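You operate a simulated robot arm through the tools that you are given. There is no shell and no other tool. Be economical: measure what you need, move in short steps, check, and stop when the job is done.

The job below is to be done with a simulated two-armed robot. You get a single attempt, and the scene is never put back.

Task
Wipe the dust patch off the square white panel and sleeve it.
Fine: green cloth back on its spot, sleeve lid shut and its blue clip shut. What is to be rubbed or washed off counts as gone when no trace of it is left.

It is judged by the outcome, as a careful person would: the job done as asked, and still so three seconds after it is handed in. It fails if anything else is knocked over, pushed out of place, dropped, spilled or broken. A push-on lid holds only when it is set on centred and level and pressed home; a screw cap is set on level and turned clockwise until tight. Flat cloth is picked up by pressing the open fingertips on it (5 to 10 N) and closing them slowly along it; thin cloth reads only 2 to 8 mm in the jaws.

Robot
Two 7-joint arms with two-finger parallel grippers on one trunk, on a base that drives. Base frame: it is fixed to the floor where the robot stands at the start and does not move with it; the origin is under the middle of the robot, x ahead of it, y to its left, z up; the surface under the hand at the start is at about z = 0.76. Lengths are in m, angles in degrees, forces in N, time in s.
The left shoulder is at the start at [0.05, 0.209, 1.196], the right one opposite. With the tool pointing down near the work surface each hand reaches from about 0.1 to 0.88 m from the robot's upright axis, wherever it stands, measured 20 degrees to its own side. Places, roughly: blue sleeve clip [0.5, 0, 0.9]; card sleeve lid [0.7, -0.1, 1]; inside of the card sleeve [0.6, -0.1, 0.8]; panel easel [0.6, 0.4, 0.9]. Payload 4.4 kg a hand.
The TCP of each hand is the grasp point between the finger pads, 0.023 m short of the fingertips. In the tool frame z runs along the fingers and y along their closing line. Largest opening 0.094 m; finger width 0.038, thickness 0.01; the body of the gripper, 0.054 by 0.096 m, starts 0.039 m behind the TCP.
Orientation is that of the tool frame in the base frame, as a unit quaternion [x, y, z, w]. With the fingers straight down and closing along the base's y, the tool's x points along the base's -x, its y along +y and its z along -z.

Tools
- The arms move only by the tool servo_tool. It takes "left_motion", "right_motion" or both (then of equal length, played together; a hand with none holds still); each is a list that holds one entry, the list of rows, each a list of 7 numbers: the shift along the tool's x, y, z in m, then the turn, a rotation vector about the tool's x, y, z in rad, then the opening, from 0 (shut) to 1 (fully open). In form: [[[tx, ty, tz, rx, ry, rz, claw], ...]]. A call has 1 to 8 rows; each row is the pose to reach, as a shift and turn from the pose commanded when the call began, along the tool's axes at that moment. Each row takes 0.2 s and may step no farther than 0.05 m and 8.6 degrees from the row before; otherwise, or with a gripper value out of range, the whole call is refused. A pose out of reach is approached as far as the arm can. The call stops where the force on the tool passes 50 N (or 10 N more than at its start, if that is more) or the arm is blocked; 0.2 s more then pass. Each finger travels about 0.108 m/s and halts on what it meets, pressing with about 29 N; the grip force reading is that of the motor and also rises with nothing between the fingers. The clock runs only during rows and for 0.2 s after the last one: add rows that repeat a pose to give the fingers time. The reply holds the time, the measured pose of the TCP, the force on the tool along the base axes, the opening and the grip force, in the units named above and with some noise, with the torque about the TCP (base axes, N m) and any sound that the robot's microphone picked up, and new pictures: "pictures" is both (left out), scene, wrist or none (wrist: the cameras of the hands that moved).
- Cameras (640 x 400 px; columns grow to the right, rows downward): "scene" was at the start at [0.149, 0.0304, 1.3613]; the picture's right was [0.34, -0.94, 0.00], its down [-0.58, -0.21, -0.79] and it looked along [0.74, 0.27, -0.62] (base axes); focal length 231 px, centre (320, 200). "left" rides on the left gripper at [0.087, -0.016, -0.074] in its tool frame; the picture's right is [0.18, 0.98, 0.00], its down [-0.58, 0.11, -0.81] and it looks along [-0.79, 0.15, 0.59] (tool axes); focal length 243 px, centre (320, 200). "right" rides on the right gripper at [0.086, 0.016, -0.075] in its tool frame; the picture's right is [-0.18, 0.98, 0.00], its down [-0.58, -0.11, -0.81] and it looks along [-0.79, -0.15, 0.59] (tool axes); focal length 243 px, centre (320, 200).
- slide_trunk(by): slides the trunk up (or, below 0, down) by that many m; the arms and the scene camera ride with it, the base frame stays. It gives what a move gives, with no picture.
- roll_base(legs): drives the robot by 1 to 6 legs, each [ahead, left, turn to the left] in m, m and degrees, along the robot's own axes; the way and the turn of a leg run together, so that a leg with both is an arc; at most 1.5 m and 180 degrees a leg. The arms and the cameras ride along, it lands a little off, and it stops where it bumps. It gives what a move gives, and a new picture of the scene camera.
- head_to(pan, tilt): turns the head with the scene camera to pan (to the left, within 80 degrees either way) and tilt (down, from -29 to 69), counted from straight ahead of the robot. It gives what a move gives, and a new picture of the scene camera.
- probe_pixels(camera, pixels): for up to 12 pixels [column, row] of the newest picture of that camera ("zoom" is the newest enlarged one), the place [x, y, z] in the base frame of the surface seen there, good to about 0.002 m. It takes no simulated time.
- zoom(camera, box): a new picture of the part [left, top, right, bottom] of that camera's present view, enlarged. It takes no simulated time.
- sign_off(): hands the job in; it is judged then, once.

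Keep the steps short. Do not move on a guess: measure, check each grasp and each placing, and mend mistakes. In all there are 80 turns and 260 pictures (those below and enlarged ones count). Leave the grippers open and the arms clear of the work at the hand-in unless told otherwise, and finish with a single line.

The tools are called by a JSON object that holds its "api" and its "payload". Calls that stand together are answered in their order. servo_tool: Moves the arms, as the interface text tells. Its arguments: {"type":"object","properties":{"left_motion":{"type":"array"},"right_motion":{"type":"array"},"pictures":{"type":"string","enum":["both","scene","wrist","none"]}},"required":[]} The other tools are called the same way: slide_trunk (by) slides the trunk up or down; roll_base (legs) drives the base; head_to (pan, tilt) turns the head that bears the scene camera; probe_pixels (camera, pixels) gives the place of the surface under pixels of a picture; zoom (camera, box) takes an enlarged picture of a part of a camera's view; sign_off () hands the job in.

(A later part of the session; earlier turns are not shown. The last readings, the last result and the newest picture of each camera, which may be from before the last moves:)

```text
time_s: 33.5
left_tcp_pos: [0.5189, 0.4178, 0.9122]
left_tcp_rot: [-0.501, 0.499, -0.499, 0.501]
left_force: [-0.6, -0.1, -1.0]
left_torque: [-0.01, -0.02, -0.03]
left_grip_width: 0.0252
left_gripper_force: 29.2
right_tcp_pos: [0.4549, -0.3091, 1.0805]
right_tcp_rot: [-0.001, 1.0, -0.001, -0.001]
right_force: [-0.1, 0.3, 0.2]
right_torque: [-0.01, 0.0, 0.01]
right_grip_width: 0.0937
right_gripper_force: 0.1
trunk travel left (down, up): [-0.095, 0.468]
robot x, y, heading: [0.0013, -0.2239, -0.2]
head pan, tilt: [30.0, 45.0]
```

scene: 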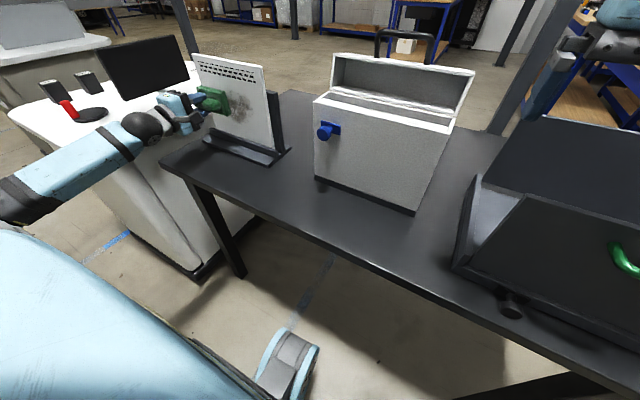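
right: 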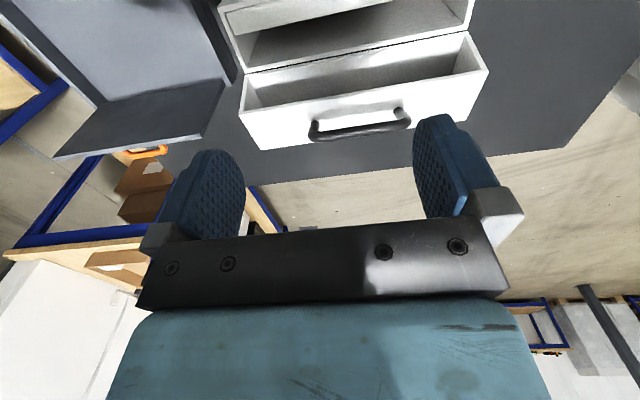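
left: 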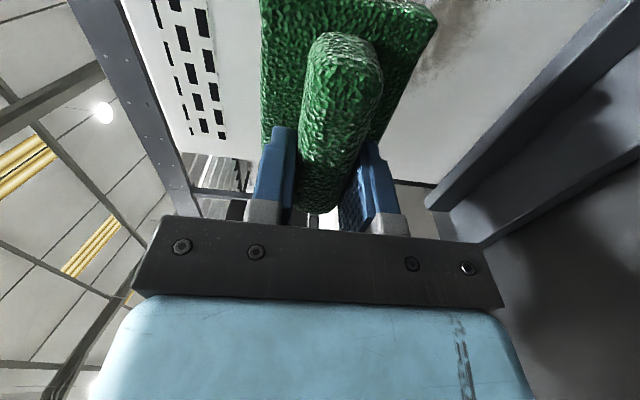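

The reach is good. I'll press gently toward contact, expected at TCP x of about 0.54.

{"api": "servo_tool", "payload": {"left_motion": [[[0, 0, 0.01, 0, 0, 0, 0], [0, 0, 0.016, 0, 0, 0, 0], [0, 0, 0.02, 0, 0, 0, 0], [0, 0, 0.022, 0, 0, 0, 0], [0, 0, 0.022, 0, 0, 0, 0]]], "pictures": "none"}}

```text
time_s: 34.7
left_tcp_pos: [0.5396, 0.4183, 0.9123]
left_tcp_rot: [0.501, -0.499, 0.499, -0.501]
left_force: [-10.9, -2.0, -1.2]
left_torque: [0.05, 0.31, -0.75]
left_grip_width: 0.0253
left_gripper_force: 28.9
right_tcp_pos: [0.4545, -0.3095, 1.0813]
right_tcp_rot: [-0.002, 1.0, 0.0, -0.001]
right_force: [-0.3, -0.1, 0.6]
right_torque: [-0.02, 0.01, -0.01]
right_grip_width: 0.0941
right_gripper_force: 0.1
trunk travel left (down, up): [-0.095, 0.468]
robot x, y, heading: [-0.0036, -0.2244, 0.4]
head pan, tilt: [30.0, 45.0]
```

Contact is at 11 N. I'll stroke right along the upper band, step down, and stroke back left along the lower band.

{"api": "servo_tool", "payload": {"left_motion": [[[-0.012, 0, 0, 0, 0, 0, 0], [0.02, 0, 0, 0, 0, 0, 0], [0.055, 0, 0, 0, 0, 0, 0], [0.085, 0, 0, 0, 0, 0, 0], [0.085, 0.045, 0, 0, 0, 0, 0], [0.05, 0.047, 0, 0, 0, 0, 0], [0.015, 0.047, 0, 0, 0, 0, 0], [-0.012, 0.047, 0, 0, 0, 0, 0]]]}}

```text
time_s: 36.5
left_tcp_pos: [0.5224, 0.411, 0.8777]
left_tcp_rot: [0.501, -0.499, 0.499, -0.501]
left_force: [0.1, 0.5, -1.0]
left_torque: [0.01, 0.04, 0.01]
left_grip_width: 0.0254
left_gripper_force: 29.5
left hand out of reach, approached as far as the arm can: row 3, 4, 5, 6, 7, 8
right_tcp_pos: [0.4562, -0.3084, 1.0806]
right_tcp_rot: [-0.001, 1.0, 0.0, -0.001]
right_force: [-0.2, 0.3, -0.1]
right_torque: [-0.04, 0.0, 0.0]
right_grip_width: 0.0939
right_gripper_force: 0.1
trunk travel left (down, up): [-0.095, 0.468]
robot x, y, heading: [-0.0037, -0.2228, 0.1]
head pan, tilt: [30.0, 45.0]
```

scene: 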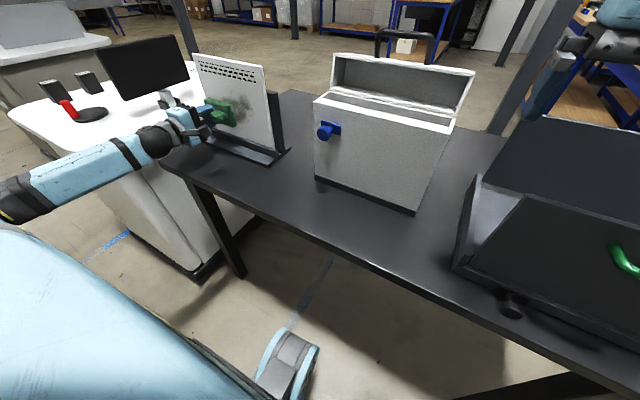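
left: 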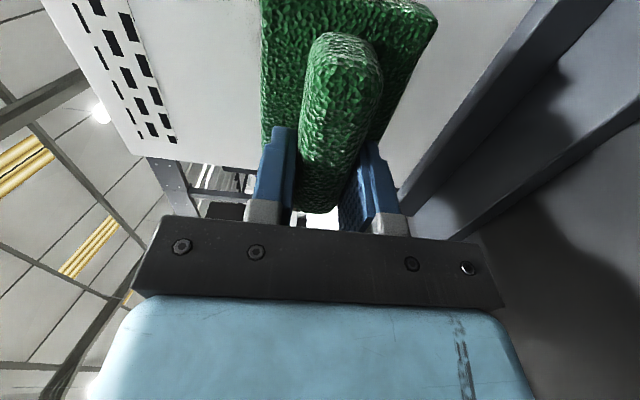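

The hand ran out of reach moving right and down, because the arm is too folded this close. I'll pull off slightly and look behind both sides before backing the base.

{"api": "servo_tool", "payload": {"left_motion": [[[0, 0, -0.02, 0, 0, 0, 0], [0, 0, -0.05, 0, 0, 0, 0]]], "pictures": "none"}}

{"api": "head_to", "payload": {"pan": 80, "tilt": 40}}

{"api": "head_to", "payload": {"pan": -80, "tilt": 40}}

{"api": "head_to", "payload": {"pan": 40, "tilt": 38}}

{"api": "zoom", "payload": {"camera": "scene", "box": [180, 30, 360, 180]}}

```text
time_s: 37.1
left_tcp_pos: [0.4728, 0.4094, 0.8788]
left_tcp_rot: [-0.501, 0.498, -0.5, 0.501]
left_force: [0.5, -0.4, 0.1]
left_torque: [0.01, -0.01, -0.04]
left_grip_width: 0.0254
left_gripper_force: 29.9
right_tcp_pos: [0.455, -0.3096, 1.0816]
right_tcp_rot: [0.0, 1.0, -0.001, 0.0]
right_force: [0.2, 0.2, 0.6]
right_torque: [0.01, 0.02, 0.0]
right_grip_width: 0.0942
right_gripper_force: 0.1
trunk travel left (down, up): [-0.095, 0.468]
robot x, y, heading: [0.0027, -0.2246, 0.1]
head pan, tilt: [30.0, 45.0]
```

```text
time_s: 38.2
left_tcp_pos: [0.4739, 0.4096, 0.8767]
left_tcp_rot: [0.502, -0.499, 0.499, -0.501]
left_force: [0.4, 0.4, 0.0]
left_torque: [0.03, 0.01, -0.01]
left_grip_width: 0.0253
left_gripper_force: 28.7
right_tcp_pos: [0.455, -0.3091, 1.0811]
right_tcp_rot: [-0.001, 1.0, 0.0, -0.001]
right_force: [0.1, 1.0, 0.6]
right_torque: [-0.01, -0.03, -0.02]
right_grip_width: 0.0942
right_gripper_force: 0.0
trunk travel left (down, up): [-0.095, 0.468]
robot x, y, heading: [0.0031, -0.2263, 0.1]
head pan, tilt: [80.0, 40.0]
```

scene: 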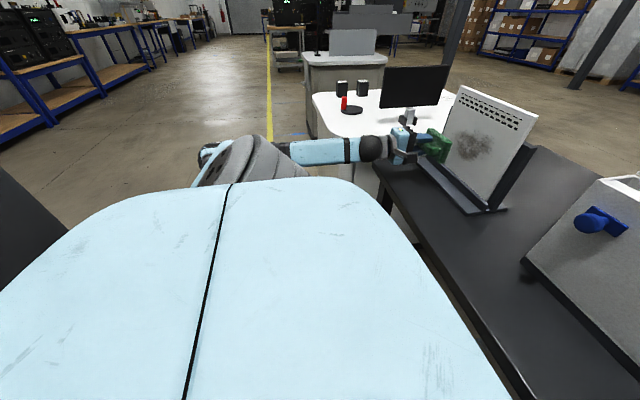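

```text
time_s: 40.7
left_tcp_pos: [0.473, 0.4106, 0.8773]
left_tcp_rot: [0.501, -0.499, 0.499, -0.501]
left_force: [0.2, 1.0, 0.2]
left_torque: [-0.02, 0.02, -0.04]
left_grip_width: 0.0253
left_gripper_force: 29.4
right_tcp_pos: [0.4554, -0.3093, 1.082]
right_tcp_rot: [0.0, 1.0, 0.0, 0.0]
right_force: [0.3, -0.2, 0.0]
right_torque: [-0.01, 0.0, 0.0]
right_grip_width: 0.094
right_gripper_force: 0.1
trunk travel left (down, up): [-0.095, 0.468]
robot x, y, heading: [0.0015, -0.2257, 0.1]
head pan, tilt: [-80.0, 40.0]
```

scene: 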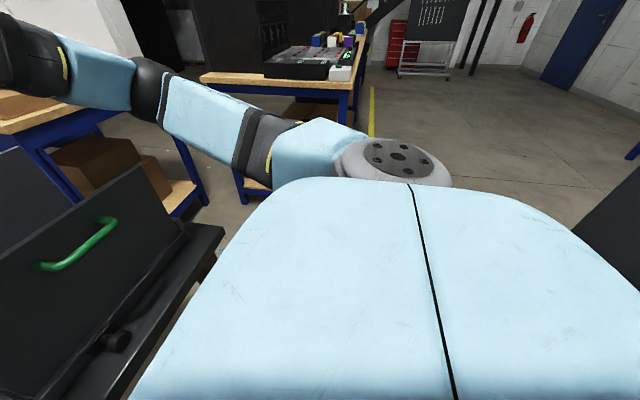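

```text
time_s: 42.7
left_tcp_pos: [0.4742, 0.4098, 0.8769]
left_tcp_rot: [-0.5, 0.499, -0.499, 0.502]
left_force: [0.6, 0.5, -1.1]
left_torque: [-0.01, 0.0, 0.02]
left_grip_width: 0.0255
left_gripper_force: 29.6
right_tcp_pos: [0.4564, -0.3091, 1.0805]
right_tcp_rot: [-0.001, 1.0, 0.0, 0.0]
right_force: [0.2, 0.4, 1.0]
right_torque: [0.04, 0.01, -0.01]
right_grip_width: 0.0938
right_gripper_force: 0.0
trunk travel left (down, up): [-0.095, 0.468]
robot x, y, heading: [-0.0014, -0.2257, 0.2]
head pan, tilt: [40.0, 38.0]
```

scene: 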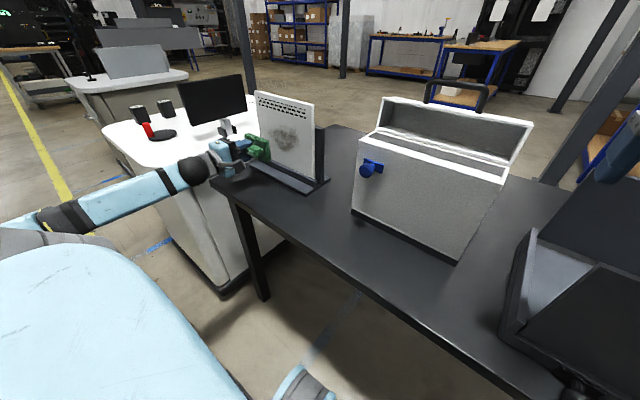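

```text
2.67 times, centred on (270, 105) of scene
```

zoom: 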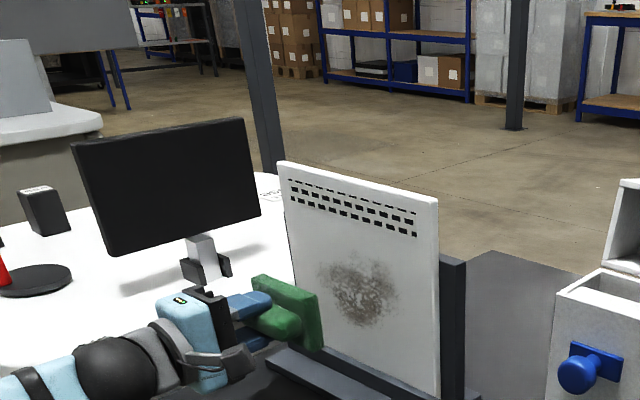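

Behind is clear. The forearm points along +y, so backing off will unfold it. I'll back the base 0.2 m.

{"api": "roll_base", "payload": {"legs": [[-0.2, 0, 0]]}}

{"api": "servo_tool", "payload": {"left_motion": [[[0, 0, 0.04, 0, 0, 0, 0], [0, 0, 0.08, 0, 0, 0, 0], [0, 0, 0.12, 0, 0, 0, 0], [0.02, -0.01, 0.16, 0, 0, 0, 0], [0.05, -0.025, 0.2, 0, 0, 0, 0], [0.075, -0.03, 0.23, 0, 0, 0, 0], [0.075, -0.03, 0.24, 0, 0, 0, 0]]]}}

```text
time_s: 44.3
left_tcp_pos: [0.2745, 0.4088, 0.879]
left_tcp_rot: [-0.5, 0.499, -0.5, 0.501]
left_force: [0.0, 0.5, 0.1]
left_torque: [-0.02, 0.05, 0.0]
left_grip_width: 0.0253
left_gripper_force: 28.8
right_tcp_pos: [0.2552, -0.3106, 1.0818]
right_tcp_rot: [0.0, 1.0, 0.0, 0.0]
right_force: [-0.9, 0.1, -0.5]
right_torque: [0.01, -0.05, -0.01]
right_grip_width: 0.094
right_gripper_force: 0.0
trunk travel left (down, up): [-0.095, 0.468]
robot x, y, heading: [-0.1962, -0.2238, 0.2]
head pan, tilt: [40.0, 38.0]
```

scene: 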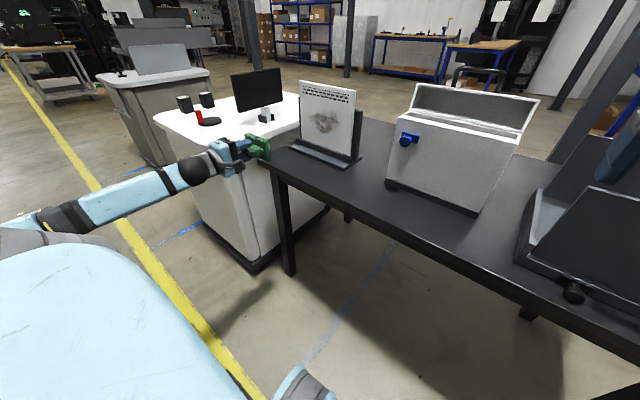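

```text
refused: row 5 steps farther than a row can; nothing moved
```

Row 5 stepped too far, so I'll resend with smaller steps.

{"api": "servo_tool", "payload": {"left_motion": [[[0, 0, 0.04, 0, 0, 0, 0], [0, 0, 0.08, 0, 0, 0, 0], [0, 0, 0.12, 0, 0, 0, 0], [0.015, -0.01, 0.155, 0, 0, 0, 0], [0.035, -0.02, 0.185, 0, 0, 0, 0], [0.055, -0.03, 0.215, 0, 0, 0, 0], [0.075, -0.03, 0.235, 0, 0, 0, 0], [0.075, -0.03, 0.24, 0, 0, 0, 0]]]}}

```text
time_s: 46.1
left_tcp_pos: [0.3819, 0.3866, 0.9682]
left_tcp_rot: [0.501, -0.5, 0.5, -0.499]
left_force: [0.0, -0.4, -1.0]
left_torque: [-0.02, 0.02, -0.01]
left_grip_width: 0.0254
left_gripper_force: 29.2
left hand out of reach, approached as far as the arm can: row 2, 3, 4, 5, 6, 7, 8
right_tcp_pos: [0.2558, -0.3102, 1.0829]
right_tcp_rot: [0.0, 1.0, 0.0, 0.0]
right_force: [-0.3, 1.0, 0.7]
right_torque: [0.02, -0.04, -0.01]
right_grip_width: 0.0942
right_gripper_force: 0.1
trunk travel left (down, up): [-0.095, 0.468]
robot x, y, heading: [-0.1992, -0.224, 0.0]
head pan, tilt: [40.0, 38.0]
```

scene: 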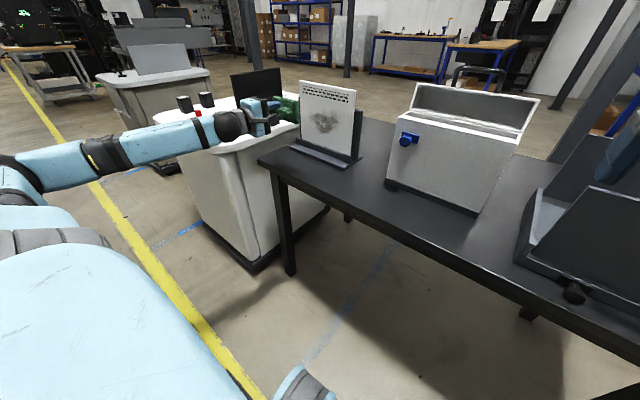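
left: 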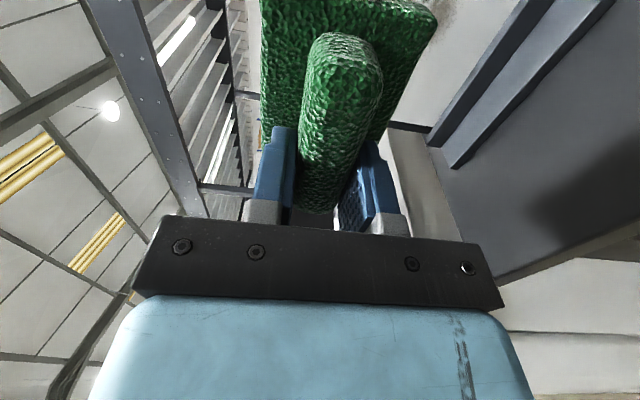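

Now the arm is stretched instead. The orientation inherited from the pick seems to use up the wrist range, and the pad can wipe at any roll. I'll retract, roll the hand back 90° about its pointing axis to its natural roll, and move the base left so the arm works straight ahead.

{"api": "servo_tool", "payload": {"left_motion": [[[0.012, 0, -0.012, 0, 0, 0.14, 0], [0.025, 0, -0.025, 0, 0, 0.28, 0], [0.037, 0, -0.037, 0, 0, 0.42, 0], [0.05, 0, -0.05, 0, 0, 0.56, 0], [0.062, 0, -0.062, 0, 0, 0.7, 0], [0.075, 0, -0.075, 0, 0, 0.84, 0], [0.087, 0, -0.087, 0, 0, 0.98, 0], [0.1, 0, -0.1, 0, 0, 1.12, 0]]], "pictures": "none"}}

{"api": "servo_tool", "payload": {"left_motion": [[[0, 0, 0, 0, 0, 0.14, 0], [0, 0, 0, 0, 0, 0.28, 0], [0, 0, 0, 0, 0, 0.42, 0], [0, 0, 0, 0, 0, 0.451, 0]]]}}

```text
time_s: 47.9
left_tcp_pos: [0.2872, 0.2885, 0.9694]
left_tcp_rot: [-0.159, 0.689, -0.156, 0.69]
left_force: [0.0, 0.3, -0.6]
left_torque: [0.01, 0.0, 0.0]
left_grip_width: 0.0253
left_gripper_force: 28.8
right_tcp_pos: [0.2559, -0.3114, 1.0812]
right_tcp_rot: [-0.001, 1.0, 0.0, 0.0]
right_force: [-0.4, 0.0, 0.1]
right_torque: [0.0, 0.02, 0.03]
right_grip_width: 0.0939
right_gripper_force: 0.0
trunk travel left (down, up): [-0.095, 0.468]
robot x, y, heading: [-0.1972, -0.228, 0.1]
head pan, tilt: [40.0, 38.0]
```

```text
time_s: 48.9
left_tcp_pos: [0.2891, 0.2876, 0.9712]
left_tcp_rot: [-0.001, 0.707, 0.002, 0.707]
left_force: [-1.0, -0.7, -1.0]
left_torque: [0.01, 0.02, 0.01]
left_grip_width: 0.0253
left_gripper_force: 29.2
right_tcp_pos: [0.2555, -0.31, 1.0804]
right_tcp_rot: [0.0, 1.0, 0.001, 0.001]
right_force: [-0.4, -0.9, -1.5]
right_torque: [0.0, 0.04, 0.01]
right_grip_width: 0.0941
right_gripper_force: 0.0
trunk travel left (down, up): [-0.095, 0.468]
robot x, y, heading: [-0.1991, -0.2262, 0.1]
head pan, tilt: [40.0, 38.0]
```

scene: 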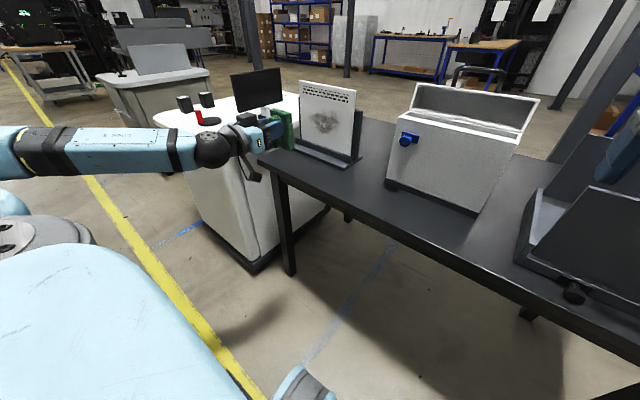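
left: 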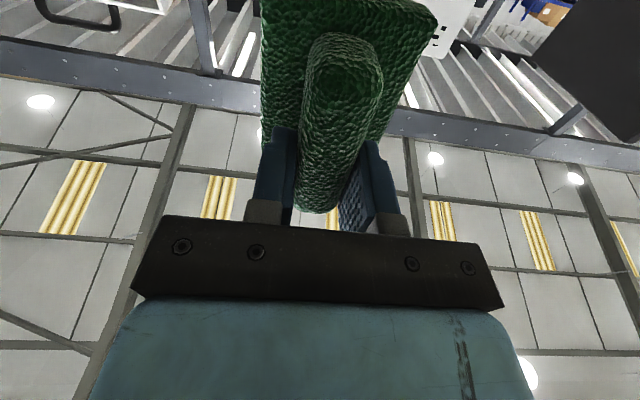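

The hand is at its natural roll. I'll check where the desk edge and monitor are before rolling left.

{"api": "probe_pixels", "payload": {"camera": "scene", "pixels": [[185, 102], [206, 100], [235, 80], [235, 105], [160, 125], [195, 160], [255, 150], [250, 260]]}}

```text
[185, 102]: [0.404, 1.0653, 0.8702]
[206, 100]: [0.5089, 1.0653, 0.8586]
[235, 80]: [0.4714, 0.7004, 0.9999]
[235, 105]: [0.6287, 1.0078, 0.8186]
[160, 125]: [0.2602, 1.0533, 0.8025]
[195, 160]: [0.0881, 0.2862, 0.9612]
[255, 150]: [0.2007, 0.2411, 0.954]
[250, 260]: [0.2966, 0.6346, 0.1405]
```

The monitor edge is at (0.47, 0.70) and the desk starts at y of about 0.63, so a 0.2 m move left is safe.

{"api": "roll_base", "payload": {"legs": [[0, 0.2, 0]]}}

{"api": "servo_tool", "payload": {"left_motion": [[[0.01, -0.02, 0.03, 0, 0, 0, 0], [0.02, -0.04, 0.06, 0, 0, 0, 0], [0.03, -0.06, 0.09, 0, 0, 0, 0], [0.045, -0.08, 0.12, 0, 0, 0, 0], [0.06, -0.1, 0.15, 0, 0, 0, 0], [0.07, -0.115, 0.18, 0, 0, 0, 0], [0.07, -0.115, 0.21, 0, 0, 0, 0]]]}}

```text
time_s: 51.3
left_tcp_pos: [0.2907, 0.486, 0.9694]
left_tcp_rot: [0.0, 0.707, 0.001, 0.707]
left_force: [-0.3, -0.1, -0.8]
left_torque: [-0.01, 0.03, -0.01]
left_grip_width: 0.0253
left_gripper_force: 29.6
right_tcp_pos: [0.2559, -0.112, 1.081]
right_tcp_rot: [0.001, 1.0, 0.0, 0.0]
right_force: [0.2, -0.3, -0.5]
right_torque: [-0.05, -0.02, 0.0]
right_grip_width: 0.0938
right_gripper_force: 0.1
trunk travel left (down, up): [-0.095, 0.468]
robot x, y, heading: [-0.2003, -0.0242, 0.1]
head pan, tilt: [40.0, 38.0]
```

scene: 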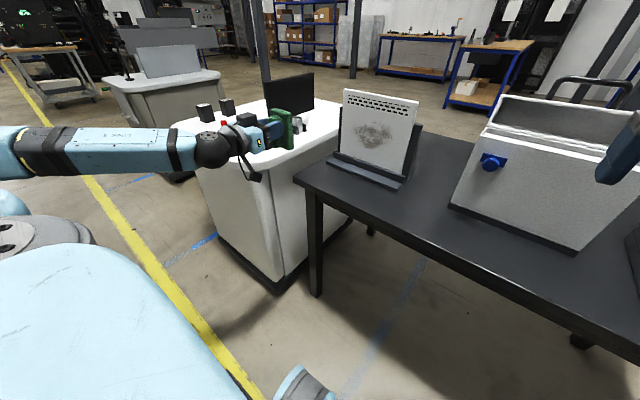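

```text
time_s: 52.9
left_tcp_pos: [0.5012, 0.3732, 0.8992]
left_tcp_rot: [0.0, 0.707, -0.001, 0.707]
left_force: [-0.4, -0.4, -0.7]
left_torque: [0.02, 0.01, -0.02]
left_grip_width: 0.0253
left_gripper_force: 28.4
right_tcp_pos: [0.2557, -0.1126, 1.0816]
right_tcp_rot: [0.001, 1.0, 0.0, 0.0]
right_force: [0.4, -0.4, 0.9]
right_torque: [-0.01, 0.01, -0.02]
right_grip_width: 0.094
right_gripper_force: 0.0
trunk travel left (down, up): [-0.095, 0.468]
robot x, y, heading: [-0.1991, -0.0299, 0.1]
head pan, tilt: [40.0, 38.0]
```

scene: 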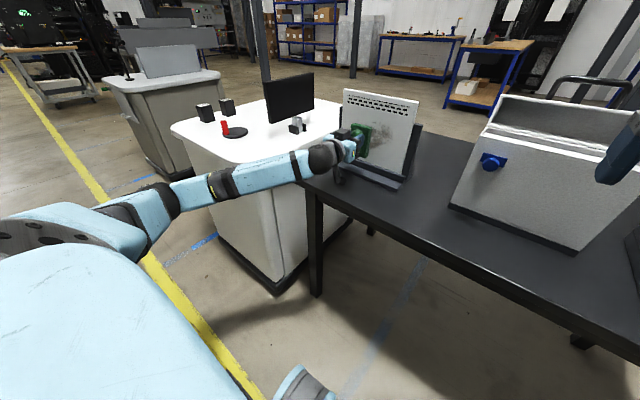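
left: 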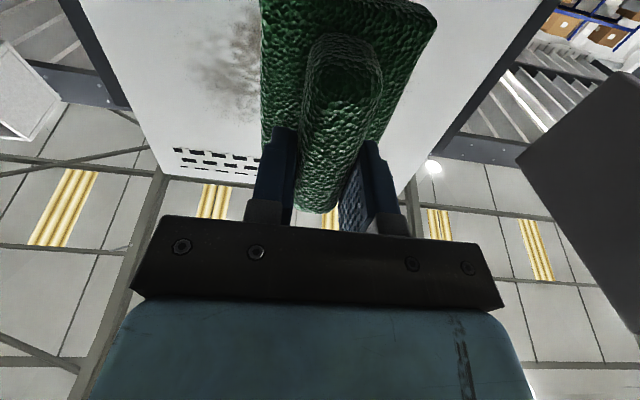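

It's reachable now. The pad covers y ±0.032 and z from −0.0625 to +0.024 about the TCP. I'll start at the upper left, press, and stroke right.

{"api": "servo_tool", "payload": {"left_motion": [[[-0.013, 0.025, 0.015, 0, 0, 0, 0], [-0.026, 0.052, 0.03, 0, 0, 0, 0], [-0.026, 0.052, 0.037, 0, 0, 0, 0], [-0.026, 0.052, 0.0405, 0, 0, 0, 0], [-0.026, 0.052, 0.0405, 0, 0, 0, 0]]], "pictures": "none"}}

```text
time_s: 54.1
left_tcp_pos: [0.5405, 0.4256, 0.9255]
left_tcp_rot: [0.0, 0.707, 0.0, 0.707]
left_force: [-17.5, -0.9, -3.9]
left_torque: [0.0, 0.85, -0.09]
left_grip_width: 0.0252
left_gripper_force: 28.9
right_tcp_pos: [0.2534, -0.1105, 1.0812]
right_tcp_rot: [0.0, 1.0, -0.001, 0.001]
right_force: [-0.1, 0.2, -0.3]
right_torque: [-0.01, -0.01, -0.01]
right_grip_width: 0.0941
right_gripper_force: 0.0
trunk travel left (down, up): [-0.095, 0.468]
robot x, y, heading: [-0.1975, -0.0272, 0.1]
head pan, tilt: [40.0, 38.0]
```

17.5 N is a bit firm, so I'll back off 1 mm and make a stroke pass.

{"api": "servo_tool", "payload": {"left_motion": [[[0, -0.033, -0.001, 0, 0, 0, 0], [0, -0.066, -0.001, 0, 0, 0, 0], [0, -0.099, -0.001, 0, 0, 0, 0], [0, -0.132, -0.001, 0, 0, 0, 0], [0.038, -0.132, -0.001, 0, 0, 0, 0], [0.038, -0.088, -0.001, 0, 0, 0, 0], [0.038, -0.044, -0.001, 0, 0, 0, 0], [0.038, 0.0, -0.001, 0, 0, 0, 0]]]}}

```text
time_s: 55.9
left_tcp_pos: [0.5395, 0.4249, 0.8871]
left_tcp_rot: [0.0, 0.707, -0.001, 0.707]
left_force: [0.4, 0.5, 0.1]
left_torque: [0.02, 0.01, 0.0]
left_grip_width: 0.0252
left_gripper_force: 29.3
right_tcp_pos: [0.2551, -0.1112, 1.0816]
right_tcp_rot: [0.001, 1.0, 0.0, 0.001]
right_force: [0.0, 0.2, 0.3]
right_torque: [-0.03, 0.01, -0.01]
right_grip_width: 0.0941
right_gripper_force: 0.0
trunk travel left (down, up): [-0.095, 0.468]
robot x, y, heading: [-0.2006, -0.0245, 0.1]
head pan, tilt: [40.0, 38.0]
```

scene: 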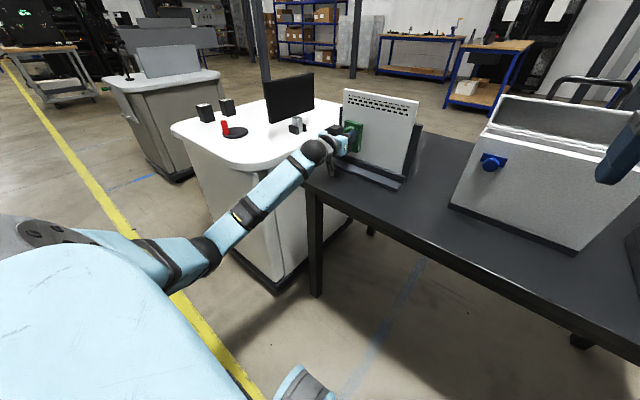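
left: 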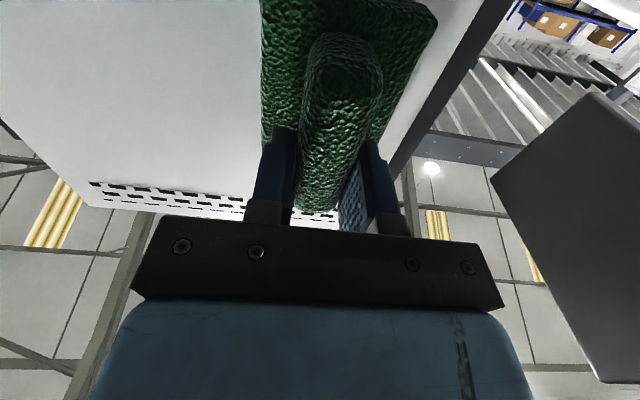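

Most of the dust looks gone, but the last stretch had no contact. I'll make a second pass pressed 1.5 mm deeper.

{"api": "servo_tool", "payload": {"left_motion": [[[0, 0, 0.0015, 0, 0, 0, 0], [0, -0.045, 0.0015, 0, 0, 0, 0], [0, -0.09, 0.0015, 0, 0, 0, 0], [0, -0.135, 0.0015, 0, 0, 0, 0], [-0.02, -0.135, 0.0015, 0, 0, 0, 0], [-0.02, -0.09, 0.0015, 0, 0, 0, 0], [-0.02, -0.045, 0.0015, 0, 0, 0, 0], [-0.02, 0.0, 0.0015, 0, 0, 0, 0]]], "pictures": "none"}}

{"api": "servo_tool", "payload": {"left_motion": [[[0, -0.01, -0.03, 0, 0, 0, 0], [0, -0.02, -0.07, 0, 0, 0, 0], [0, -0.02, -0.11, 0, 0, 0, 0], [0, -0.02, -0.14, 0, 0, 0, 0]]]}}

{"api": "zoom", "payload": {"camera": "scene", "box": [320, 75, 440, 195]}}

```text
time_s: 57.7
left_tcp_pos: [0.5396, 0.4242, 0.9084]
left_tcp_rot: [0.0, 0.706, 0.0, 0.708]
left_force: [-9.4, 0.3, 0.9]
left_torque: [-0.09, 0.25, -0.12]
left_grip_width: 0.0253
left_gripper_force: 29.2
right_tcp_pos: [0.2554, -0.1109, 1.0816]
right_tcp_rot: [0.001, 1.0, 0.001, 0.0]
right_force: [0.1, 0.7, -0.1]
right_torque: [0.0, 0.0, -0.01]
right_grip_width: 0.0942
right_gripper_force: 0.1
trunk travel left (down, up): [-0.095, 0.468]
robot x, y, heading: [-0.2016, -0.0263, -0.1]
head pan, tilt: [40.0, 38.0]
```

```text
time_s: 58.7
left_tcp_pos: [0.4006, 0.4026, 0.9079]
left_tcp_rot: [-0.001, 0.707, 0.001, 0.708]
left_force: [0.0, 0.5, -0.4]
left_torque: [-0.01, 0.02, 0.02]
left_grip_width: 0.0254
left_gripper_force: 28.8
right_tcp_pos: [0.2555, -0.1126, 1.0824]
right_tcp_rot: [0.001, 1.0, 0.001, -0.001]
right_force: [0.0, -0.4, -0.8]
right_torque: [0.0, -0.04, -0.01]
right_grip_width: 0.0939
right_gripper_force: 0.1
trunk travel left (down, up): [-0.095, 0.468]
robot x, y, heading: [-0.1982, -0.0282, -0.0]
head pan, tilt: [40.0, 38.0]
```

scene: 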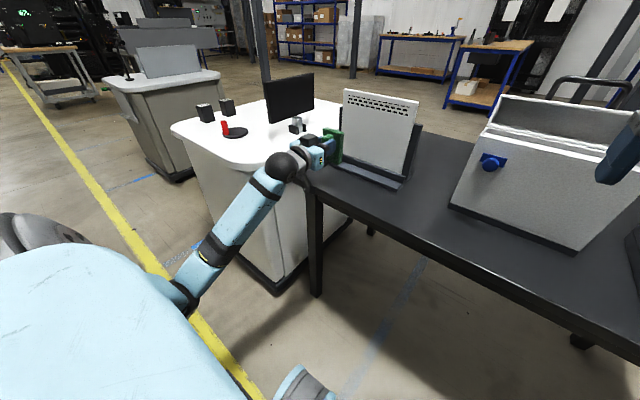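
left: 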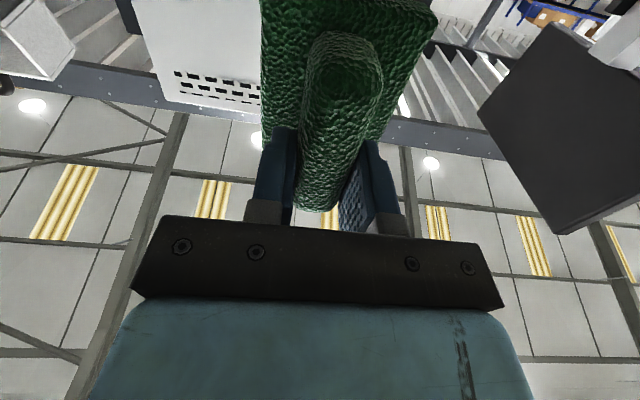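

```text
3.33 times, centred on (380, 135) of scene
```

zoom: 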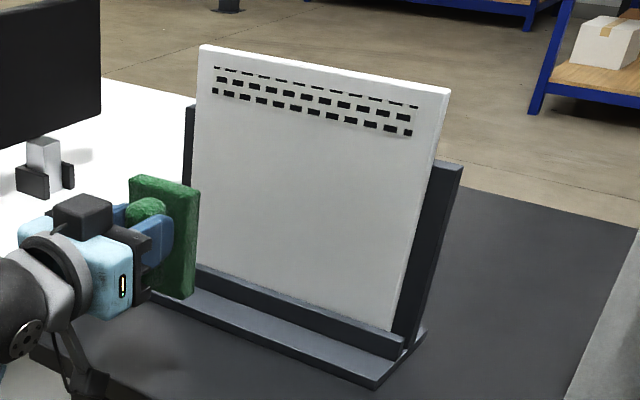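

The panel looks clean. I'll recheck it up close later. Next I'll put the cloth back: raise and retract, then turn the hand to point down in the same yaw as at the pick, as one combined 120° rotation.

{"api": "servo_tool", "payload": {"left_motion": [[[-0.015, 0, -0.015, -0.0806, 0.0806, -0.0806, 0], [-0.03, 0, -0.03, -0.1612, 0.1612, -0.1612, 0], [-0.045, 0, -0.045, -0.2418, 0.2418, -0.2418, 0], [-0.06, 0, -0.06, -0.3224, 0.3224, -0.3224, 0], [-0.075, 0, -0.075, -0.403, 0.403, -0.403, 0], [-0.09, 0, -0.09, -0.4836, 0.4836, -0.4836, 0], [-0.105, 0, -0.105, -0.5642, 0.5642, -0.5642, 0], [-0.12, 0, -0.12, -0.6448, 0.6448, -0.6448, 0]]], "pictures": "none"}}

{"api": "servo_tool", "payload": {"left_motion": [[[0, 0, 0, -0.0806, 0.0806, -0.0806, 0], [0, 0, 0, -0.1612, 0.1612, -0.1612, 0], [0, 0, 0, -0.2418, 0.2418, -0.2418, 0], [0, 0, 0, -0.3224, 0.3224, -0.3224, 0], [0, 0, 0, -0.403, 0.403, -0.403, 0], [0, 0, 0, -0.4836, 0.4836, -0.4836, 0], [0, 0, 0, -0.5644, 0.5644, -0.5644, 0]]], "pictures": "none"}}

{"api": "slide_trunk", "payload": {"by": 0.13}}

{"api": "roll_base", "payload": {"legs": [[0, -0.197, 0], [0.2, 0, 0]]}}

```text
time_s: 60.5
left_tcp_pos: [0.3122, 0.4045, 0.9975]
left_tcp_rot: [-0.333, 0.812, 0.001, 0.48]
left_force: [-0.9, 0.0, 0.0]
left_torque: [0.01, 0.04, 0.0]
left_grip_width: 0.0255
left_gripper_force: 29.2
left hand out of reach, approached as far as the arm can: row 7, 8
right_tcp_pos: [0.2555, -0.1119, 1.0819]
right_tcp_rot: [0.001, 1.0, 0.0, 0.0]
right_force: [0.2, 0.4, 0.0]
right_torque: [0.01, 0.02, 0.02]
right_grip_width: 0.0939
right_gripper_force: 0.1
trunk travel left (down, up): [-0.095, 0.468]
robot x, y, heading: [-0.1999, -0.0251, -0.3]
head pan, tilt: [40.0, 38.0]
```

```text
time_s: 62.1
left_tcp_pos: [0.3134, 0.4048, 0.9986]
left_tcp_rot: [-0.332, 0.812, 0.0, 0.48]
left_force: [-0.4, 0.4, 0.1]
left_torque: [0.01, 0.01, -0.01]
left_grip_width: 0.0251
left_gripper_force: 29.0
left hand out of reach, approached as far as the arm can: row 1, 2, 3, 4, 5, 6, 7
right_tcp_pos: [0.2549, -0.1123, 1.082]
right_tcp_rot: [0.001, 1.0, -0.001, 0.0]
right_force: [0.4, 0.4, 0.1]
right_torque: [0.0, 0.0, 0.01]
right_grip_width: 0.0939
right_gripper_force: 0.1
trunk travel left (down, up): [-0.095, 0.468]
robot x, y, heading: [-0.1993, -0.026, -0.1]
head pan, tilt: [40.0, 38.0]
```

```text
time_s: 63.7
left_tcp_pos: [0.3134, 0.4047, 1.1293]
left_tcp_rot: [-0.332, 0.812, -0.001, 0.48]
left_force: [0.1, 0.1, -0.6]
left_torque: [-0.01, 0.01, 0.01]
left_grip_width: 0.0254
left_gripper_force: 29.3
right_tcp_pos: [0.2552, -0.112, 1.2116]
right_tcp_rot: [0.001, 1.0, 0.0, 0.0]
right_force: [0.4, 0.4, -0.3]
right_torque: [-0.01, 0.01, -0.03]
right_grip_width: 0.0939
right_gripper_force: 0.0
trunk travel left (down, up): [-0.225, 0.338]
robot x, y, heading: [-0.202, -0.0281, -0.0]
head pan, tilt: [40.0, 38.0]
```

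```text
time_s: 67.2
left_tcp_pos: [0.5119, 0.2064, 1.1276]
left_tcp_rot: [-0.331, 0.812, -0.001, 0.48]
left_force: [0.0, 0.5, -1.5]
left_torque: [0.02, 0.05, 0.01]
left_grip_width: 0.0253
left_gripper_force: 29.5
right_tcp_pos: [0.4554, -0.3112, 1.2113]
right_tcp_rot: [0.001, 1.0, 0.0, 0.0]
right_force: [0.6, 0.0, 0.6]
right_torque: [0.02, 0.01, -0.01]
right_grip_width: 0.0944
right_gripper_force: 0.0
trunk travel left (down, up): [-0.225, 0.338]
robot x, y, heading: [-0.0054, -0.225, -0.3]
head pan, tilt: [40.0, 38.0]
```

scene: 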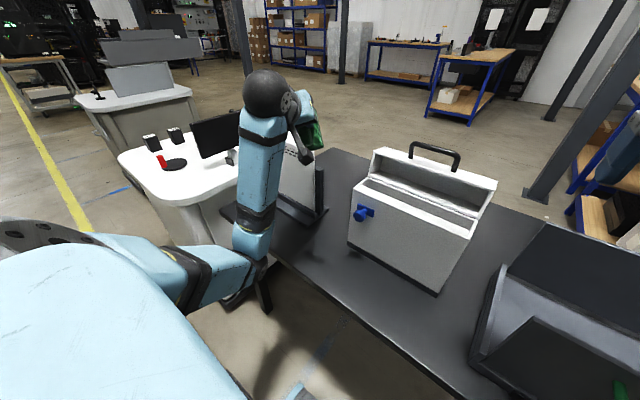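

The arm flipped into an elbow-down posture and its wrist reached a limit, with the elbow near the table edge. I'll back the base away first, then rotate the hand to its starting orientation (straight down, natural yaw).

{"api": "roll_base", "payload": {"legs": [[-0.2, 0, 0]]}}

{"api": "servo_tool", "payload": {"left_motion": [[[0, 0, 0, 0, 0.114, 0.0788, 0], [0, 0, 0, 0, 0.228, 0.1576, 0], [0, 0, 0, 0, 0.342, 0.2364, 0], [0, 0, 0, 0, 0.456, 0.3152, 0], [0, 0, 0, 0, 0.57, 0.394, 0], [0, 0, 0, 0, 0.684, 0.4728, 0], [0, 0, 0, 0, 0.798, 0.5516, 0], [0, 0, 0, 0, 0.912, 0.6304, 0]]]}}

```text
time_s: 68.8
left_tcp_pos: [0.3131, 0.2045, 1.1288]
left_tcp_rot: [-0.332, 0.812, 0.0, 0.48]
left_force: [-1.1, 0.1, 0.4]
left_torque: [0.01, -0.02, 0.0]
left_grip_width: 0.0253
left_gripper_force: 28.7
right_tcp_pos: [0.2544, -0.3107, 1.2122]
right_tcp_rot: [0.002, 1.0, 0.0, -0.001]
right_force: [-0.3, 0.8, 0.0]
right_torque: [0.0, -0.04, -0.01]
right_grip_width: 0.094
right_gripper_force: 0.0
trunk travel left (down, up): [-0.225, 0.338]
robot x, y, heading: [-0.2016, -0.2267, 0.0]
head pan, tilt: [40.0, 38.0]
```

scene: 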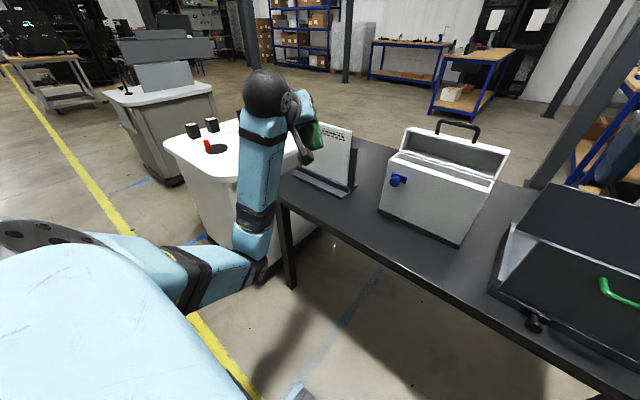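

```text
time_s: 70.6
left_tcp_pos: [0.3127, 0.2051, 1.129]
left_tcp_rot: [-0.037, 0.998, -0.001, 0.056]
left_force: [0.8, 0.3, -0.5]
left_torque: [0.0, 0.0, 0.02]
left_grip_width: 0.0255
left_gripper_force: 29.4
right_tcp_pos: [0.2545, -0.3107, 1.2109]
right_tcp_rot: [0.002, 1.0, 0.001, -0.001]
right_force: [0.4, -0.3, 0.7]
right_torque: [0.0, -0.03, 0.01]
right_grip_width: 0.0943
right_gripper_force: 0.1
trunk travel left (down, up): [-0.225, 0.338]
robot x, y, heading: [-0.1981, -0.2224, -0.4]
head pan, tilt: [40.0, 38.0]
```

scene: 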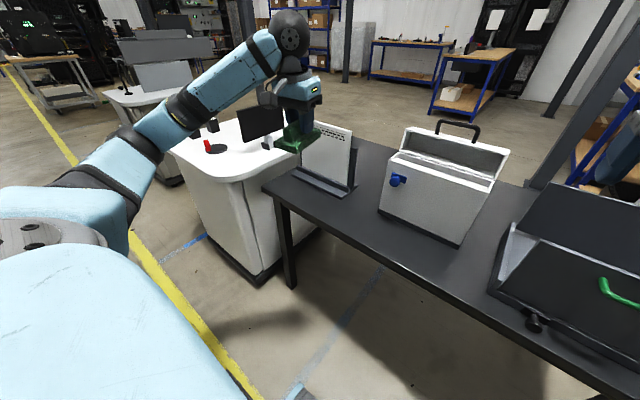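
left: 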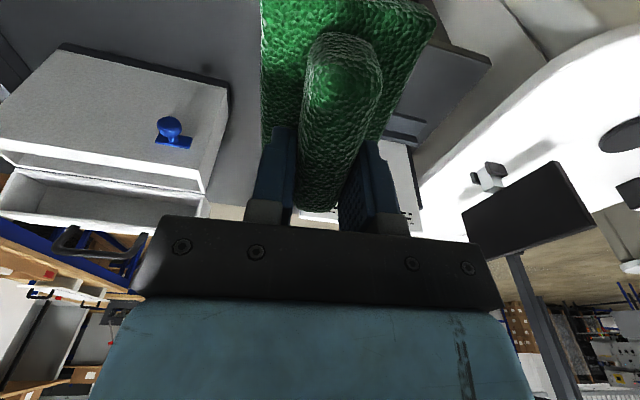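

Pointing down again with the elbow out. Now I'll turn to the pick yaw.

{"api": "servo_tool", "payload": {"left_motion": [[[0, 0, 0, -0.0079, 0.0079, -0.1358, 0], [0, 0, 0, -0.0158, 0.0158, -0.2717, 0], [0, 0, 0, -0.0237, 0.0237, -0.4075, 0], [0, 0, 0, -0.0316, 0.0316, -0.5433, 0], [0, 0, 0, -0.0395, 0.0395, -0.6791, 0], [0, 0, 0, -0.0475, 0.0475, -0.8149, 0], [0, 0, 0, -0.0554, 0.0554, -0.9507, 0], [0, 0, 0, -0.0634, 0.0634, -1.0866, 0]]], "pictures": "none"}}

{"api": "servo_tool", "payload": {"left_motion": [[[0, 0, 0, -0.0079, 0.0079, -0.1358, 0], [0, 0, 0, -0.0158, 0.0158, -0.2717, 0], [0, 0, 0, -0.0238, 0.0238, -0.4075, 0], [0, 0, 0, -0.0238, 0.0238, -0.4075, 0]]], "pictures": "none"}}

{"api": "roll_base", "payload": {"legs": [[0.2, 0, 0]]}}

```text
time_s: 72.4
left_tcp_pos: [0.3137, 0.2049, 1.1278]
left_tcp_rot: [-0.551, 0.834, 0.0, 0.017]
left_force: [-0.3, 0.2, -0.2]
left_torque: [0.01, 0.01, 0.0]
left_grip_width: 0.0251
left_gripper_force: 28.8
right_tcp_pos: [0.255, -0.3117, 1.2123]
right_tcp_rot: [0.001, 1.0, 0.0, 0.0]
right_force: [0.0, -0.2, -0.6]
right_torque: [0.01, 0.0, 0.02]
right_grip_width: 0.0941
right_gripper_force: 0.1
trunk travel left (down, up): [-0.225, 0.338]
robot x, y, heading: [-0.2037, -0.2206, -0.3]
head pan, tilt: [40.0, 38.0]
```

```text
time_s: 73.4
left_tcp_pos: [0.3143, 0.2057, 1.1281]
left_tcp_rot: [0.709, -0.705, 0.001, 0.0]
left_force: [0.0, 0.2, -0.4]
left_torque: [0.08, 0.0, 0.01]
left_grip_width: 0.0254
left_gripper_force: 28.9
right_tcp_pos: [0.2551, -0.312, 1.211]
right_tcp_rot: [0.002, 1.0, 0.0, -0.001]
right_force: [0.3, 0.5, 0.1]
right_torque: [0.0, -0.04, 0.0]
right_grip_width: 0.094
right_gripper_force: 0.0
trunk travel left (down, up): [-0.225, 0.338]
robot x, y, heading: [-0.1989, -0.221, -0.2]
head pan, tilt: [40.0, 38.0]
```

```text
time_s: 75.0
left_tcp_pos: [0.5119, 0.2081, 1.1285]
left_tcp_rot: [0.71, -0.705, 0.0, 0.0]
left_force: [0.6, 0.4, -0.1]
left_torque: [0.02, 0.01, 0.0]
left_grip_width: 0.0251
left_gripper_force: 28.7
right_tcp_pos: [0.4559, -0.3095, 1.2113]
right_tcp_rot: [-0.001, 1.0, -0.001, 0.0]
right_force: [-0.5, -0.2, 0.2]
right_torque: [0.02, 0.03, -0.03]
right_grip_width: 0.0939
right_gripper_force: 0.1
trunk travel left (down, up): [-0.225, 0.338]
robot x, y, heading: [-0.0022, -0.2228, 0.0]
head pan, tilt: [40.0, 38.0]
```

scene: 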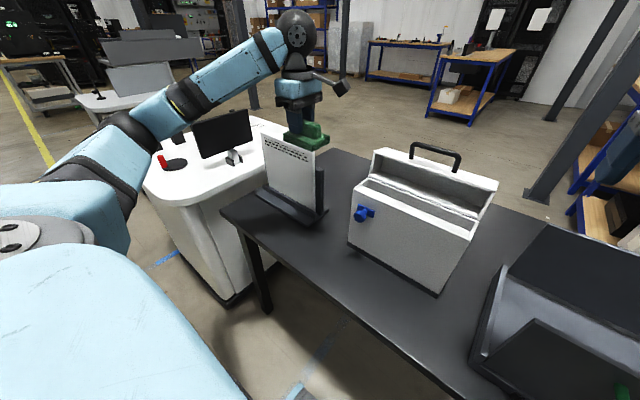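

Next I'll step to (0.478, 0.157) and descend most of the way.

{"api": "servo_tool", "payload": {"left_motion": [[[0.025, 0.017, 0.02, 0, 0, 0, 0], [0.051, 0.034, 0.04, 0, 0, 0, 0], [0.051, 0.034, 0.08, 0, 0, 0, 0], [0.051, 0.034, 0.12, 0, 0, 0, 0], [0.051, 0.034, 0.16, 0, 0, 0, 0], [0.051, 0.034, 0.2, 0, 0, 0, 0], [0.051, 0.034, 0.24, 0, 0, 0, 0], [0.051, 0.034, 0.28, 0, 0, 0, 0]]]}}

```text
time_s: 76.8
left_tcp_pos: [0.4792, 0.1595, 0.846]
left_tcp_rot: [0.71, -0.704, 0.001, 0.0]
left_force: [-0.4, 0.5, -0.3]
left_torque: [-0.03, -0.02, -0.01]
left_grip_width: 0.0254
left_gripper_force: 29.4
right_tcp_pos: [0.4552, -0.3089, 1.2107]
right_tcp_rot: [0.0, 1.0, 0.0, 0.001]
right_force: [-0.2, 0.6, 0.0]
right_torque: [0.01, 0.0, 0.0]
right_grip_width: 0.094
right_gripper_force: 0.0
trunk travel left (down, up): [-0.225, 0.338]
robot x, y, heading: [0.0006, -0.2236, 0.3]
head pan, tilt: [40.0, 38.0]
```

scene: 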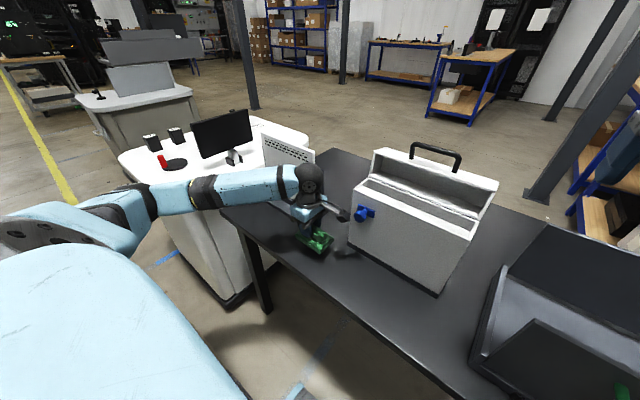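
left: 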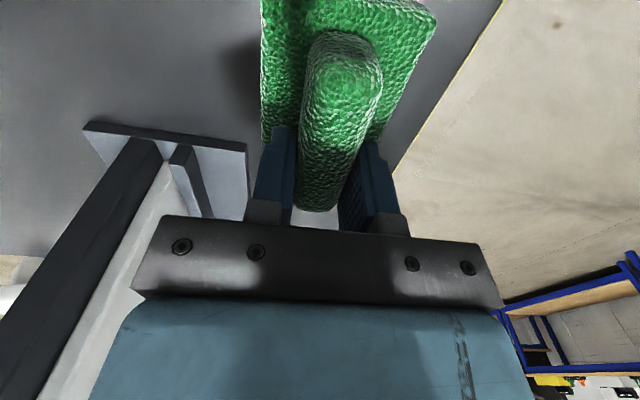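

I'll make a small correction and lower to the table at TCP z 0.805.

{"api": "servo_tool", "payload": {"left_motion": [[[0.003, 0.0015, 0.02, 0, 0, 0, 0], [0.003, 0.0015, 0.035, 0, 0, 0, 0], [0.003, 0.0015, 0.04, 0, 0, 0, 0], [0.003, 0.0015, 0.0412, 0, 0, 0, 0]]], "pictures": "none"}}

```text
time_s: 77.8
left_tcp_pos: [0.4786, 0.1543, 0.8057]
left_tcp_rot: [0.709, -0.705, 0.0, -0.001]
left_force: [0.4, 0.3, 0.3]
left_torque: [-0.01, 0.04, 0.01]
left_grip_width: 0.0254
left_gripper_force: 29.4
right_tcp_pos: [0.455, -0.3095, 1.2106]
right_tcp_rot: [0.001, 1.0, 0.0, 0.0]
right_force: [-0.5, -0.3, -1.1]
right_torque: [0.03, 0.01, 0.01]
right_grip_width: 0.094
right_gripper_force: 0.1
trunk travel left (down, up): [-0.225, 0.338]
robot x, y, heading: [0.0004, -0.2241, 0.2]
head pan, tilt: [40.0, 38.0]
```

It's about at touch height. I'll nudge y by +2 mm, lower 1 mm, and open.

{"api": "servo_tool", "payload": {"left_motion": [[[-0.002, 0, 0.0, 0, 0, 0, 0], [-0.002, 0, 0.0012, 0, 0, 0, 0], [-0.002, 0, 0.0012, 0, 0, 0, 0.3], [-0.002, 0, 0.0012, 0, 0, 0, 0.7], [-0.002, 0, 0.0012, 0, 0, 0, 1], [-0.002, 0, 0.0012, 0, 0, 0, 1]]], "pictures": "none"}}

{"api": "servo_tool", "payload": {"left_motion": [[[0, 0, -0.03, 0, 0, 0, 1], [0, 0, -0.07, 0, 0, 0, 1], [0, 0, -0.11, 0, 0, 0, 1], [0, 0, -0.15, 0, 0, 0, 1], [0, 0, -0.19, 0, 0, 0, 1], [-0.02, 0, -0.23, 0, 0, 0, 1], [-0.05, 0, -0.26, 0, 0, 0, 1], [-0.09, -0.02, -0.28, 0, 0, 0, 1]]]}}

{"api": "probe_pixels", "payload": {"camera": "scene", "pixels": [[318, 240], [310, 236], [326, 246], [306, 252], [335, 238]]}}

```text
time_s: 79.2
left_tcp_pos: [0.4782, 0.155, 0.8058]
left_tcp_rot: [0.709, -0.705, 0.001, 0.0]
left_force: [0.6, 0.3, 0.1]
left_torque: [0.0, 0.01, 0.01]
left_grip_width: 0.094
left_gripper_force: 0.1
right_tcp_pos: [0.456, -0.3089, 1.2115]
right_tcp_rot: [0.0, 1.0, 0.001, 0.0]
right_force: [-0.1, -0.3, 0.0]
right_torque: [0.0, -0.01, -0.01]
right_grip_width: 0.0941
right_gripper_force: 0.1
trunk travel left (down, up): [-0.225, 0.338]
robot x, y, heading: [0.0002, -0.2257, 0.2]
head pan, tilt: [40.0, 38.0]
```

```text
time_s: 81.0
left_tcp_pos: [0.4966, 0.2478, 1.0833]
left_tcp_rot: [0.709, -0.705, 0.001, 0.0]
left_force: [0.6, 0.4, -0.1]
left_torque: [0.02, 0.03, -0.01]
left_grip_width: 0.0943
left_gripper_force: 0.1
right_tcp_pos: [0.4566, -0.3089, 1.2105]
right_tcp_rot: [-0.001, 1.0, 0.0, 0.0]
right_force: [0.3, 0.7, 0.4]
right_torque: [0.02, -0.03, -0.04]
right_grip_width: 0.094
right_gripper_force: 0.1
trunk travel left (down, up): [-0.225, 0.338]
robot x, y, heading: [0.0036, -0.2237, 0.3]
head pan, tilt: [40.0, 38.0]
```

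scene: 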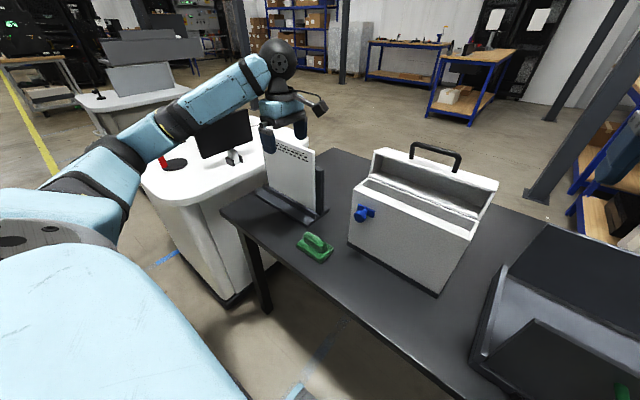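
left: 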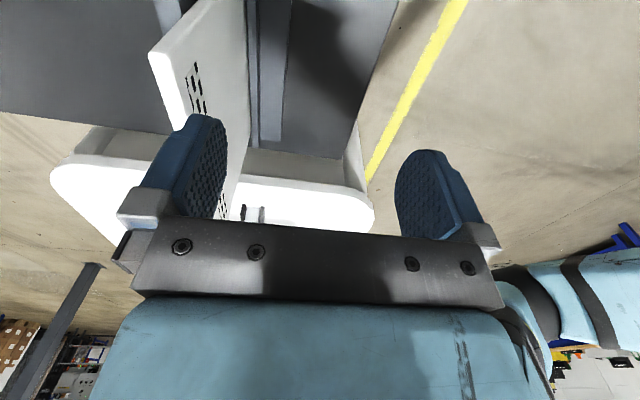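

```text
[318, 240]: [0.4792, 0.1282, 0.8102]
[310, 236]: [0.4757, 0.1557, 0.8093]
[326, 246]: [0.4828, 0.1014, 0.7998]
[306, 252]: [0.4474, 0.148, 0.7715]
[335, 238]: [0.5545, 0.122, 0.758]
```

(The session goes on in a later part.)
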